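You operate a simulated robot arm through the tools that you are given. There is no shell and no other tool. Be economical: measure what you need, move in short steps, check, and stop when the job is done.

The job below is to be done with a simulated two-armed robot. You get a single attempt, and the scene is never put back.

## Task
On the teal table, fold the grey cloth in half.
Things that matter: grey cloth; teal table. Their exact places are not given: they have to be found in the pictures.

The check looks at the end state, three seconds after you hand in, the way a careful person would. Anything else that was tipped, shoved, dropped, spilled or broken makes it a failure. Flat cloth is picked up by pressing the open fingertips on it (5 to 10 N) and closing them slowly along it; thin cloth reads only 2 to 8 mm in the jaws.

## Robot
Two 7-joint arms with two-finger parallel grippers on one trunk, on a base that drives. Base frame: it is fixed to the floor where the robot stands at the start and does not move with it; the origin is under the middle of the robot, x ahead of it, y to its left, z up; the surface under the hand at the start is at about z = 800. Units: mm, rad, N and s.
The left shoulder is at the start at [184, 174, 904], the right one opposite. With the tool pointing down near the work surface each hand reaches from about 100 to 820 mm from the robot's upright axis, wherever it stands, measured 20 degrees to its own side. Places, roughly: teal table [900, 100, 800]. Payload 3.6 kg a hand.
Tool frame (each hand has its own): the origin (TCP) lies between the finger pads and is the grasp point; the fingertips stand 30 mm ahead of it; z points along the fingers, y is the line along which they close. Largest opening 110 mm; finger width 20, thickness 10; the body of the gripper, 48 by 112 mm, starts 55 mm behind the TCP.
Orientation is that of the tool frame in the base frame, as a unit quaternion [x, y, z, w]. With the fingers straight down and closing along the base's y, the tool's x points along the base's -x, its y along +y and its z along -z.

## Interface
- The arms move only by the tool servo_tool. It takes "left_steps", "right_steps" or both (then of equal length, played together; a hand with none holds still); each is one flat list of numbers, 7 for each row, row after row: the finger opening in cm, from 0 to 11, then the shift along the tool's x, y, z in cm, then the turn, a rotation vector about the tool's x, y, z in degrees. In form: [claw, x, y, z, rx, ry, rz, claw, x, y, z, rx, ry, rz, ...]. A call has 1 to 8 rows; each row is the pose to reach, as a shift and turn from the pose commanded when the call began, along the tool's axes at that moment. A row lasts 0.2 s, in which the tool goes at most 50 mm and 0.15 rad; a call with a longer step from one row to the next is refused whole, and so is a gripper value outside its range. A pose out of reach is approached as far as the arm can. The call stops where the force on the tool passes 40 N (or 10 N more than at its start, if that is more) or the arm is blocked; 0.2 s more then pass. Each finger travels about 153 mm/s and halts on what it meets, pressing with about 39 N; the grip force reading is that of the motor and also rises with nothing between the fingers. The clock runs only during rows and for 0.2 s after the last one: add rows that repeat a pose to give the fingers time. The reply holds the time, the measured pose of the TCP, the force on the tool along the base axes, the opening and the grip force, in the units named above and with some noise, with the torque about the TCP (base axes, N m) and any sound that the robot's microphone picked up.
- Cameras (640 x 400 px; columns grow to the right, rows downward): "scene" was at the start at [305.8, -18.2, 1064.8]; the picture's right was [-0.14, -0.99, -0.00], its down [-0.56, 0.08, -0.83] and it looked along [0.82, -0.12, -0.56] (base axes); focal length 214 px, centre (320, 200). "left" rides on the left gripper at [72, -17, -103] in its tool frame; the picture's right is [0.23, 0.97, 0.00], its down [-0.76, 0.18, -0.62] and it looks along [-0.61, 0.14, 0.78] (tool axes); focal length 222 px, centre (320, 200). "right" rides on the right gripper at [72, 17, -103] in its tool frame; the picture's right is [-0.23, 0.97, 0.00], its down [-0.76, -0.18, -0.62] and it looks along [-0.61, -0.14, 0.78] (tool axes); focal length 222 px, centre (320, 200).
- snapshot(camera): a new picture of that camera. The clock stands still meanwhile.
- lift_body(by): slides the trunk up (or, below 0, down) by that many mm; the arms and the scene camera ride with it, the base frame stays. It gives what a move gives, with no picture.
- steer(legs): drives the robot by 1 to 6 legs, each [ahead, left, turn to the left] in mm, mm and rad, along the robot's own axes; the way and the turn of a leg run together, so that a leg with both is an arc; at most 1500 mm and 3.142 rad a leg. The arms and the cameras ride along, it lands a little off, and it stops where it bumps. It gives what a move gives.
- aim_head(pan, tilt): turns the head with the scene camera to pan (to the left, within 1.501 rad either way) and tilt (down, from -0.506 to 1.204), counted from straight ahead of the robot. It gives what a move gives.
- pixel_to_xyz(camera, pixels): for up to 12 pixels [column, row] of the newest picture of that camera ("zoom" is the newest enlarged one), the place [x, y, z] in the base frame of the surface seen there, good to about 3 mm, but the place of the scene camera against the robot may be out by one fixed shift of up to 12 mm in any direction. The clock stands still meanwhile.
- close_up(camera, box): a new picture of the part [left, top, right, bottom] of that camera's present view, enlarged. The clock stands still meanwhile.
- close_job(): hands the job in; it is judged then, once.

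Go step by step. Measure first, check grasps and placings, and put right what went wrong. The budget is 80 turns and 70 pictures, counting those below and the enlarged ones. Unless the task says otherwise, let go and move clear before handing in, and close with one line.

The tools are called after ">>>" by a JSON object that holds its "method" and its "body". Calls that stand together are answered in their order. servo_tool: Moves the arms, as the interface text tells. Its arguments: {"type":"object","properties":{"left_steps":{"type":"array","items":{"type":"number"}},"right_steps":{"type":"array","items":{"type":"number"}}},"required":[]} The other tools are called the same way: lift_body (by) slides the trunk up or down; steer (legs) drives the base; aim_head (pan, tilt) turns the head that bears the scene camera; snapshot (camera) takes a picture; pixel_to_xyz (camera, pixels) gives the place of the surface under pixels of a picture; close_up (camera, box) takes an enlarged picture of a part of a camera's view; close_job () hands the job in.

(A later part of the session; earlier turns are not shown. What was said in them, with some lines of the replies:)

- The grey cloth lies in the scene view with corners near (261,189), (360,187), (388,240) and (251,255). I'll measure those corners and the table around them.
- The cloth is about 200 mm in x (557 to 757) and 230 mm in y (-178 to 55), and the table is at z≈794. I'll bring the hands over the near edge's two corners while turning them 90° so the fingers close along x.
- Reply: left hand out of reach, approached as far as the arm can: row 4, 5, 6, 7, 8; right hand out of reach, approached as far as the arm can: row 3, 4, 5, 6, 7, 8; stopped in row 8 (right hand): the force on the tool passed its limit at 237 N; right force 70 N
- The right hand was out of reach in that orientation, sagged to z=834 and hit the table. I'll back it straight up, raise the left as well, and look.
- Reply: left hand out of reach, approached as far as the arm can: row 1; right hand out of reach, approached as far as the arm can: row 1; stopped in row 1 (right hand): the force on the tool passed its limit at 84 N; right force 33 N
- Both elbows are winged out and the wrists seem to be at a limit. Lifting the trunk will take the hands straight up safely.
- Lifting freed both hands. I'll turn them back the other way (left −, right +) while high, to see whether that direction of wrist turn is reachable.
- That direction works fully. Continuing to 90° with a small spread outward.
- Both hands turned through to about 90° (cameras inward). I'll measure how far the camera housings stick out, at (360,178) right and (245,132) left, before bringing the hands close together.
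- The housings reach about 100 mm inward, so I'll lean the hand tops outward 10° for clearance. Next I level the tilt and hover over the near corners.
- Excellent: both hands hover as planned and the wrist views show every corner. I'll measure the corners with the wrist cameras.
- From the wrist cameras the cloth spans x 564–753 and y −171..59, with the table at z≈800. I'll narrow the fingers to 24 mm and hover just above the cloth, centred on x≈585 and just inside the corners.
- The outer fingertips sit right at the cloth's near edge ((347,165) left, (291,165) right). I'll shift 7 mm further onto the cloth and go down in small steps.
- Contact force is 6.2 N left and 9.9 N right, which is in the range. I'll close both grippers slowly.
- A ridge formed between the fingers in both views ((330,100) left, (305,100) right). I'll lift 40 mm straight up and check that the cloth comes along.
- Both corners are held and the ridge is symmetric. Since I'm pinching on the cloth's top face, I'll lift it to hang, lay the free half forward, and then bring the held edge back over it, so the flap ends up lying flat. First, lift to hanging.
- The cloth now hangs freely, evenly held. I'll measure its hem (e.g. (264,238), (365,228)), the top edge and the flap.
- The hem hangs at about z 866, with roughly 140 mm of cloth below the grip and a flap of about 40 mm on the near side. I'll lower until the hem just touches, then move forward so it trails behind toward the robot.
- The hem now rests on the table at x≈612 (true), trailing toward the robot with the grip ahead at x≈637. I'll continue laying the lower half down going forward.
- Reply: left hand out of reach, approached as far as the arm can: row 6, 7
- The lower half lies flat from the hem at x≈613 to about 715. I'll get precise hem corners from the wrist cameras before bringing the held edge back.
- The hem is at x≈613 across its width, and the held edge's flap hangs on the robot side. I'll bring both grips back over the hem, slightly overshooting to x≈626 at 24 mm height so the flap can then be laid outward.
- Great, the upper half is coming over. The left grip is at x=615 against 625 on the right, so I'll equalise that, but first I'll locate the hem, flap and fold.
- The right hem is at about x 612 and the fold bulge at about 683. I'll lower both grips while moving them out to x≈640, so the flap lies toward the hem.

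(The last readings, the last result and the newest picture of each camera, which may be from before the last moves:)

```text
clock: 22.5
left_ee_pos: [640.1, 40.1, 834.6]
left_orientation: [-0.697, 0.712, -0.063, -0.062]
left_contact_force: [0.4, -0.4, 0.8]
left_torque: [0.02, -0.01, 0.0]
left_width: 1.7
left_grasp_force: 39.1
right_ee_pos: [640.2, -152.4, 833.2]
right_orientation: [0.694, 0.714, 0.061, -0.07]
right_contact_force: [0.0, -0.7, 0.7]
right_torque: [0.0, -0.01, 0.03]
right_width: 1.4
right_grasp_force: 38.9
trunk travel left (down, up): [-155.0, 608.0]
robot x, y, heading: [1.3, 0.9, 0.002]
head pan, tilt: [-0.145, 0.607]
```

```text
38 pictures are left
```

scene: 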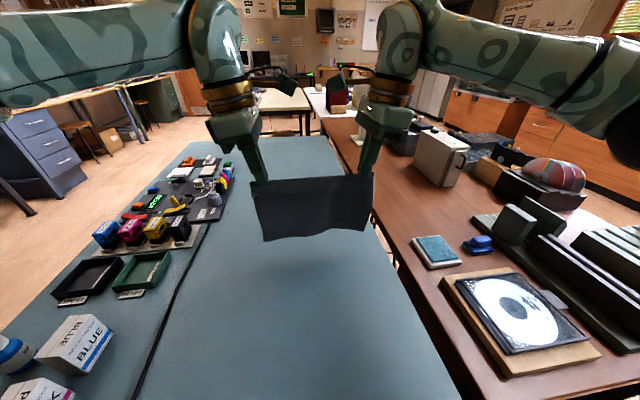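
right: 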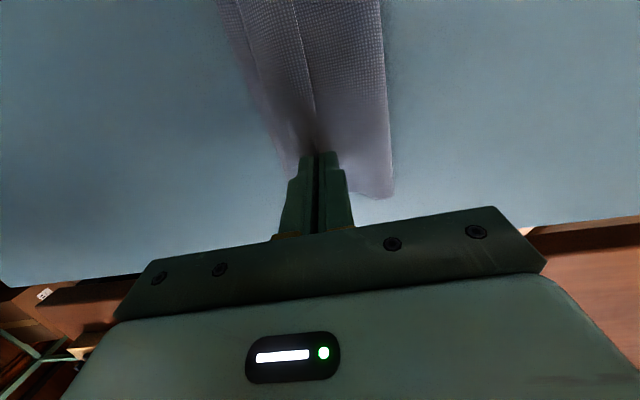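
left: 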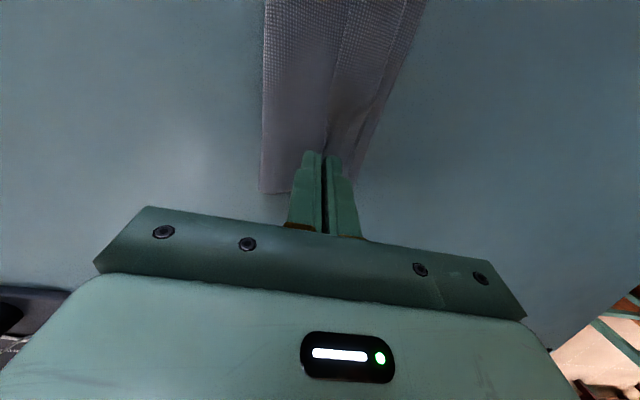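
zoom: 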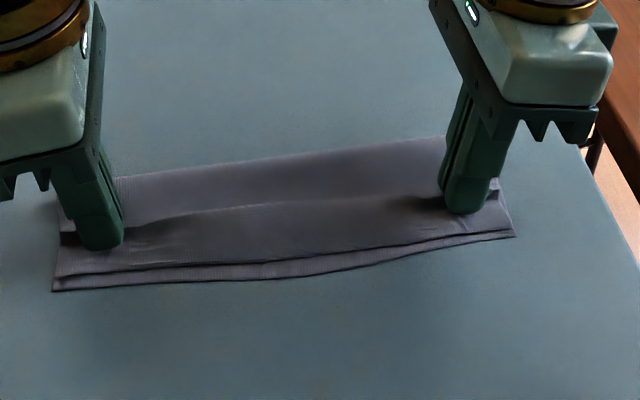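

The flap lies flat toward the hem, only slightly short of it. I'll measure the gap between the flap edge and the hem.

>>> {"method": "pixel_to_xyz", "body": {"camera": "zoom", "pixels": [[60, 289], [200, 281], [300, 276], [400, 255], [510, 235], [60, 274], [200, 267], [300, 258], [400, 243], [500, 229], [200, 170], [400, 145]]}}

>>> {"method": "pixel_to_xyz", "body": {"camera": "left", "pixels": [[263, 188], [266, 10], [425, 3], [413, 3], [395, 60], [388, 60]]}}

>>> {"method": "pixel_to_xyz", "body": {"camera": "right", "pixels": [[391, 193], [378, 10], [222, 10], [232, 10], [250, 75], [260, 75]]}}

```text
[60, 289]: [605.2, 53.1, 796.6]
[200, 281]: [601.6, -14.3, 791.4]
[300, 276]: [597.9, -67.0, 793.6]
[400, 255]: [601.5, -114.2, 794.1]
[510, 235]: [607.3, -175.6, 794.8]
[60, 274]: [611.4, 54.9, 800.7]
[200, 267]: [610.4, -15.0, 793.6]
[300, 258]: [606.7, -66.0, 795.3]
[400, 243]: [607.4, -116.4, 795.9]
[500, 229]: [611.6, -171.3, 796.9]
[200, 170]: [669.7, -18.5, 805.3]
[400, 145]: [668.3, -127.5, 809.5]
```

```text
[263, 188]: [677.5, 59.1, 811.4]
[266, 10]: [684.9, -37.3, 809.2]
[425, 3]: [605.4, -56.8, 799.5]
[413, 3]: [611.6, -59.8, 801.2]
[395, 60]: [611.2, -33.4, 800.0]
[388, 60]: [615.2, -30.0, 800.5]
```

```text
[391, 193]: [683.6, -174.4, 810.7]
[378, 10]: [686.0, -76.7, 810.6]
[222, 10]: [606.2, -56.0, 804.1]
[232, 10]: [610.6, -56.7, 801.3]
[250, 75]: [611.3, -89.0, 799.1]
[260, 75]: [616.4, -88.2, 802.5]
```

The flap edge is about 6 mm short of the hem, and flattening the ridge should make that up. I'll open slowly at the surface so the fingers spread the ridge.

>>> {"method": "servo_tool", "body": {"left_steps": [0.4, 0, 0, 0, 0, 0, 0, 0.8, 0, 0, 0, 0, 0, 0, 1.2, 0, 0, 0, 0, 0, 0, 1.6, 0, 0, 0, 0, 0, 0, 2.0, 0, 0, 0, 0, 0, 0, 2.0, 0, 0, 0, 0, 0, 0], "right_steps": [0.4, 0, 0, 0, 0, 0, 0, 0.8, 0, 0, 0, 0, 0, 0, 1.2, 0, 0, 0, 0, 0, 0, 1.6, 0, 0, 0, 0, 0, 0, 2.0, 0, 0, 0, 0, 0, 0, 2.0, 0, 0, 0, 0, 0, 0]}}

>>> {"method": "servo_tool", "body": {"left_steps": [2, 0.17, 0, -1, 0, 0, 0, 2, 0.35, 0, -2, 0, 0, 0, 2, 0.7, 0, -4, 0, 0, 0, 2, 1.05, 0, -6, 0, 0, 0], "right_steps": [2, 0.18, 0, -1, 0, 0, 0, 2, 0.37, 0, -2, 0, 0, 0, 2, 0.74, 0, -4, 0, 0, 0, 2, 1.1, 0, -6, 0, 0, 0]}}

>>> {"method": "close_up", "body": {"camera": "scene", "box": [256, 205, 384, 265]}}

>>> {"method": "snapshot", "body": {"camera": "left"}}

>>> {"method": "snapshot", "body": {"camera": "right"}}

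```text
clock: 23.9
left_ee_pos: [640.1, 42.4, 835.2]
left_orientation: [-0.697, 0.712, -0.063, -0.062]
left_contact_force: [-1.0, 1.1, -0.2]
left_torque: [0.01, 0.02, 0.02]
left_width: 20.1
left_grasp_force: 0.0
right_ee_pos: [640.0, -153.2, 833.8]
right_orientation: [0.695, 0.713, 0.063, -0.071]
right_contact_force: [-1.2, 0.4, 0.6]
right_torque: [0.0, -0.02, 0.01]
right_width: 19.9
right_grasp_force: 0.0
trunk travel left (down, up): [-155.0, 608.0]
robot x, y, heading: [-2.2, -4.2, -0.002]
head pan, tilt: [-0.145, 0.607]
```

```text
clock: 24.9
left_ee_pos: [639.7, 40.5, 897.2]
left_orientation: [-0.696, 0.712, -0.062, -0.061]
left_contact_force: [0.1, -0.1, 0.0]
left_torque: [0.01, 0.01, -0.01]
left_width: 19.9
left_grasp_force: 0.1
right_ee_pos: [640.4, -153.7, 894.9]
right_orientation: [0.694, 0.714, 0.062, -0.071]
right_contact_force: [-0.2, 0.0, -0.4]
right_torque: [-0.01, 0.01, 0.0]
right_width: 20.0
right_grasp_force: 0.1
trunk travel left (down, up): [-155.0, 608.0]
robot x, y, heading: [1.9, 0.0, -0.001]
head pan, tilt: [-0.145, 0.607]
```

```text
5.00 times, centred on (320, 235) of scene
```

zoom: 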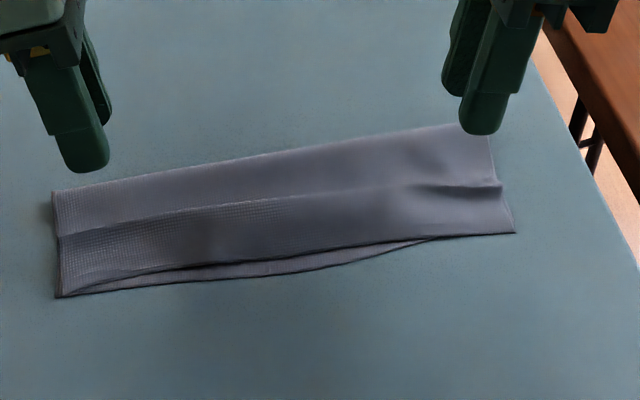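

```text
36 pictures are left
```

left: 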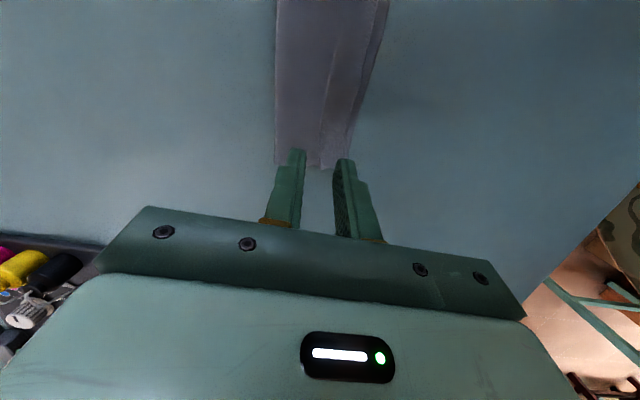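

```text
35 pictures are left
```

right: 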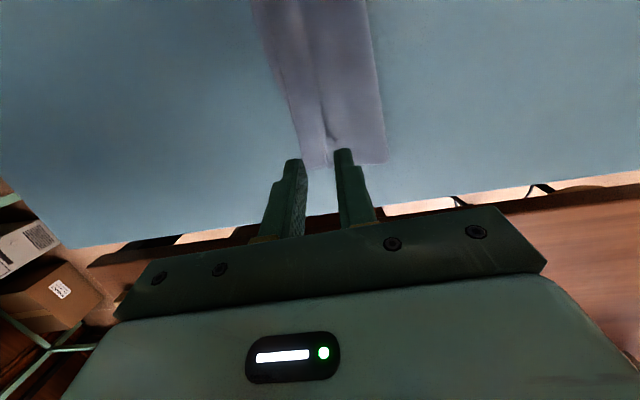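

Released cleanly: the corners align at (60,295) and (512,233), with only a small gap mid-hem. I'll check the profile of the bulge at the fold.

>>> {"method": "pixel_to_xyz", "body": {"camera": "zoom", "pixels": [[60, 193], [280, 160], [480, 128], [280, 175], [280, 190], [280, 197], [280, 215], [280, 240], [280, 254], [280, 273], [60, 294], [508, 232]]}}

>>> {"method": "pixel_to_xyz", "body": {"camera": "right", "pixels": [[383, 160], [365, 10], [350, 100], [330, 130], [320, 100], [308, 160], [290, 90], [280, 90]]}}

```text
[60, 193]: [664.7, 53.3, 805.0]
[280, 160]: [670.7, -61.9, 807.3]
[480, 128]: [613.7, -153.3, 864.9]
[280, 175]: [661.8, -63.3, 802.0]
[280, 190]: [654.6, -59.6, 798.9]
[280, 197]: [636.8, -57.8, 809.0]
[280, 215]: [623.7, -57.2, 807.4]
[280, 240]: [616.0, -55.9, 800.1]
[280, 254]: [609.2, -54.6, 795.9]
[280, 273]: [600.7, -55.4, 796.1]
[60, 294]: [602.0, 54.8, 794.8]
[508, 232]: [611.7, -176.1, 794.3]
```

```text
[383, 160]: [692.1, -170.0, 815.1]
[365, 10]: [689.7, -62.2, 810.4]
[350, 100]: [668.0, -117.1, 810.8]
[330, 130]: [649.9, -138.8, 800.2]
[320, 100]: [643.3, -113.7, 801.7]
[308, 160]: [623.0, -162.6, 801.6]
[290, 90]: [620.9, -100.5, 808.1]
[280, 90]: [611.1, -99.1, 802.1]
```

The fold at x≈690 stands about 11 mm and the old pinch ridge about 8 mm. I'll pat both flat with open fingertips (x≈638 and 692), straight down.

>>> {"method": "servo_tool", "body": {"left_steps": [4.5, 0, -1.2, 0, 0, 0, 0, 4.5, 0, -2.5, 0, 0, 0, 0, 4.5, -0.35, -2.5, 2, 0, 0, 0, 4.5, -0.7, -2.5, 4, 0, 0, 0, 4.5, -0.98, -2.5, 5.6, 0, 0, 0, 4.5, -1.1, -2.5, 6.3, 0, 0, 0, 4.5, -1.12, -2.5, 6.4, 0, 0, 0], "right_steps": [4.5, 0, 1.2, 0, 0, 0, 0, 4.5, 0, 2.5, 0, 0, 0, 0, 4.5, -0.37, 2.5, 2, 0, 0, 0, 4.5, -0.74, 2.5, 4, 0, 0, 0, 4.5, -1.02, 2.5, 5.5, 0, 0, 0, 4.5, -1.12, 2.5, 6.05, 0, 0, 0, 4.5, -1.15, 2.5, 6.2, 0, 0, 0]}}

```text
clock: 26.5
left_ee_pos: [665.3, 40.7, 833.2]
left_orientation: [-0.697, 0.712, -0.063, -0.061]
left_contact_force: [0.3, 2.2, 11.1]
left_torque: [0.07, 0.33, -0.01]
left_width: 44.8
left_grasp_force: 0.1
right_ee_pos: [663.9, -152.1, 833.2]
right_orientation: [0.694, 0.714, 0.063, -0.071]
right_contact_force: [-0.3, -0.8, 1.8]
right_torque: [0.02, -0.06, 0.0]
right_width: 45.1
right_grasp_force: 0.4
trunk travel left (down, up): [-155.0, 608.0]
robot x, y, heading: [-3.2, 2.3, -0.008]
head pan, tilt: [-0.145, 0.607]
```

Left pressed at 11 N. I'll press the right a bit more, lift both, and shift them left so the right hand can pat the middle while the left stays clear.

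>>> {"method": "servo_tool", "body": {"left_steps": [4.5, 0, 0, 0, 0, 0, 0, 4.5, 0.35, 0, -2, 0, 0, 0, 4.5, 1.05, 0, -6, 0, 0, 0, 4.5, -1.4, 0, -6.5, 0, 0, 0, 4.5, -3.9, 0, -6.9, 0, 0, 0, 4.5, -3.9, 0, -6.9, 0, 0, 0, 4.5, -3.9, 0, -6.9, 0, 0, 0, 4.5, -3.9, 0, -6.9, 0, 0, 0], "right_steps": [4.5, -0.03, 0, 0.15, 0, 0, 0, 4.5, 0.37, 0, -2, 0, 0, 0, 4.5, 0.37, 0, -2, 0, 0, 0, 4.5, 2.8, 0, -1.5, 0, 0, 0, 4.5, 5.3, 0, -1.05, 0, 0, 0, 4.5, 5.2, 0, -0.2, 0, 0, 0, 4.5, 4.95, 0, 0.8, 0, 0, 0, 4.5, 4.9, 0, 1.05, 0, 0, 0]}}

```text
clock: 28.3
left_ee_pos: [664.9, 90.6, 892.4]
left_orientation: [-0.697, 0.711, -0.063, -0.062]
left_contact_force: [-0.1, -0.3, 0.0]
left_torque: [0.0, -0.03, 0.01]
left_width: 45.1
left_grasp_force: 0.2
right_ee_pos: [663.4, -102.1, 833.6]
right_orientation: [0.695, 0.713, 0.063, -0.071]
right_contact_force: [0.3, -0.5, 9.6]
right_torque: [-0.06, 0.01, 0.02]
right_width: 45.0
right_grasp_force: 0.1
trunk travel left (down, up): [-155.0, 608.0]
robot x, y, heading: [1.5, 1.7, -0.002]
head pan, tilt: [-0.145, 0.607]
```

Good, 9.6 N at the middle. Next I'll pat another 60 mm to the left.

>>> {"method": "servo_tool", "body": {"left_steps": [4.5, -2.9, 0, -0.5, 0, 0, 0, 4.5, -5.9, 0, -1, 0, 0, 0, 4.5, -5.9, 0, -1, 0, 0, 0, 4.5, -5.9, 0, -1, 0, 0, 0, 4.5, -5.9, 0, -1, 0, 0, 0, 4.5, -5.9, 0, -1, 0, 0, 0, 4.5, -5.9, 0, -1, 0, 0, 0], "right_steps": [4.5, 0.37, 0, -2, 0, 0, 0, 4.5, 3.3, 0, -1.4, 0, 0, 0, 4.5, 6.3, 0, -0.9, 0, 0, 0, 4.5, 6.1, 0, 0.1, 0, 0, 0, 4.5, 5.9, 0, 0.9, 0, 0, 0, 4.5, 5.88, 0, 1.12, 0, 0, 0, 4.5, 6.2, 0, -1.5, 0, 0, 0]}}

>>> {"method": "servo_tool", "body": {"right_steps": [4.5, 0.9, 0, -5, 0, 0, 0, 4.5, -3, 0, -6, 0, 0, 0, 4.5, -7, 0, -7, 0, 0, 0, 4.5, -11, 0, -8, 0, 0, 0, 4.5, -15, 0, -9, 0, 0, 0]}}

>>> {"method": "close_up", "body": {"camera": "scene", "box": [240, 195, 400, 275]}}

>>> {"method": "snapshot", "body": {"camera": "scene"}}

```text
clock: 29.9
left_ee_pos: [667.2, 150.5, 891.2]
left_orientation: [-0.697, 0.712, -0.063, -0.062]
left_contact_force: [0.0, -0.5, -0.6]
left_torque: [-0.01, -0.04, 0.01]
left_width: 45.0
left_grasp_force: 0.1
right_ee_pos: [662.0, -43.5, 857.7]
right_orientation: [0.695, 0.713, 0.063, -0.071]
right_contact_force: [0.2, 0.3, 0.1]
right_torque: [0.01, -0.02, 0.0]
right_width: 45.1
right_grasp_force: 0.0
trunk travel left (down, up): [-155.0, 608.0]
robot x, y, heading: [2.3, -0.4, -0.002]
head pan, tilt: [-0.145, 0.607]
```

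```text
refused: row 1 steps farther than a row can; nothing moved
```

```text
4.00 times, centred on (320, 235) of scene
```

zoom: 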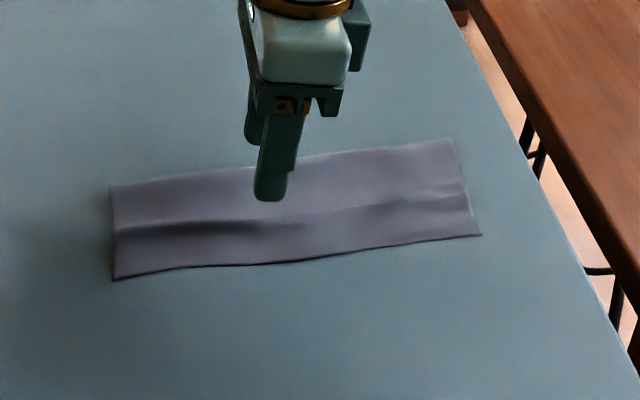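

```text
33 pictures are left
```

scene: 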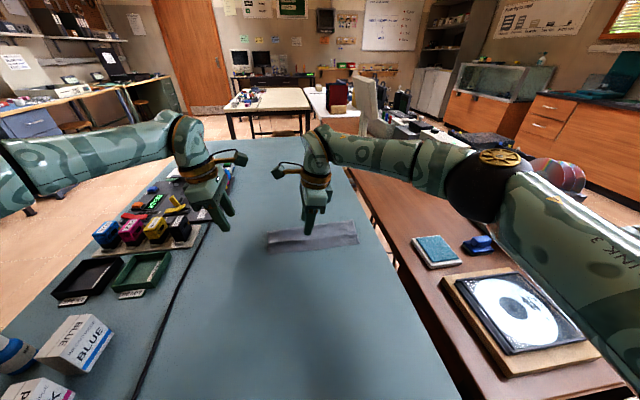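

The edges now coincide along the whole hem ((115,278) to (480,235)) and nothing else moved. I'll raise both hands clear and take a last look.

>>> {"method": "servo_tool", "body": {"left_steps": [4.5, 0.35, 0, -2, 0, 0, 0, 4.5, 0.7, 0, -4, 0, 0, 0, 4.5, 1.05, 0, -6, 0, 0, 0, 4.5, 1.4, 0, -8, 0, 0, 0, 4.5, 1.4, 0, -8, 0, 0, 0], "right_steps": [4.5, 0.6, 0, -3, 0, 0, 0, 4.5, 1.2, 0, -6, 0, 0, 0, 4.5, 1.8, 0, -9, 0, 0, 0, 4.5, -2, 0, -9.7, 0, 0, 0, 4.5, -6, 0, -10.4, 0, 0, 0]}}

>>> {"method": "close_up", "body": {"camera": "scene", "box": [240, 195, 400, 275]}}

```text
clock: 31.1
left_ee_pos: [666.0, 151.0, 973.1]
left_orientation: [-0.697, 0.712, -0.062, -0.062]
left_contact_force: [0.0, -0.3, -0.2]
left_torque: [0.03, -0.02, 0.02]
left_width: 45.0
left_grasp_force: 0.0
right_ee_pos: [664.4, -123.5, 948.7]
right_orientation: [0.694, 0.713, 0.062, -0.072]
right_contact_force: [-0.1, -0.7, 0.1]
right_torque: [0.0, 0.01, -0.01]
right_width: 44.9
right_grasp_force: 0.0
trunk travel left (down, up): [-155.0, 608.0]
robot x, y, heading: [-3.8, 0.3, -0.004]
head pan, tilt: [-0.145, 0.607]
```

```text
4.00 times, centred on (320, 235) of scene
```

zoom: 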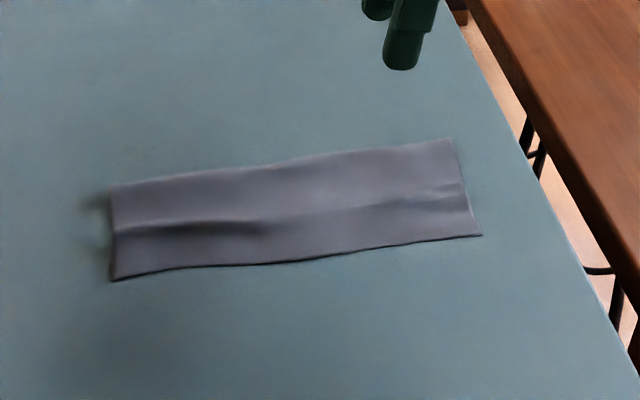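

The cloth lies folded in half with its edges aligned, and both hands are clear, so I'm handing in.

>>> {"method": "close_job", "body": {}}

```text
The job is handed in.
```

The grey cloth is folded in half on the teal table with its edges lined up, apart from a slight leftover ridge near its left end; both hands are clear, and nothing else was seen to move, though early on the right gripper hit the bare table hard (237 N).
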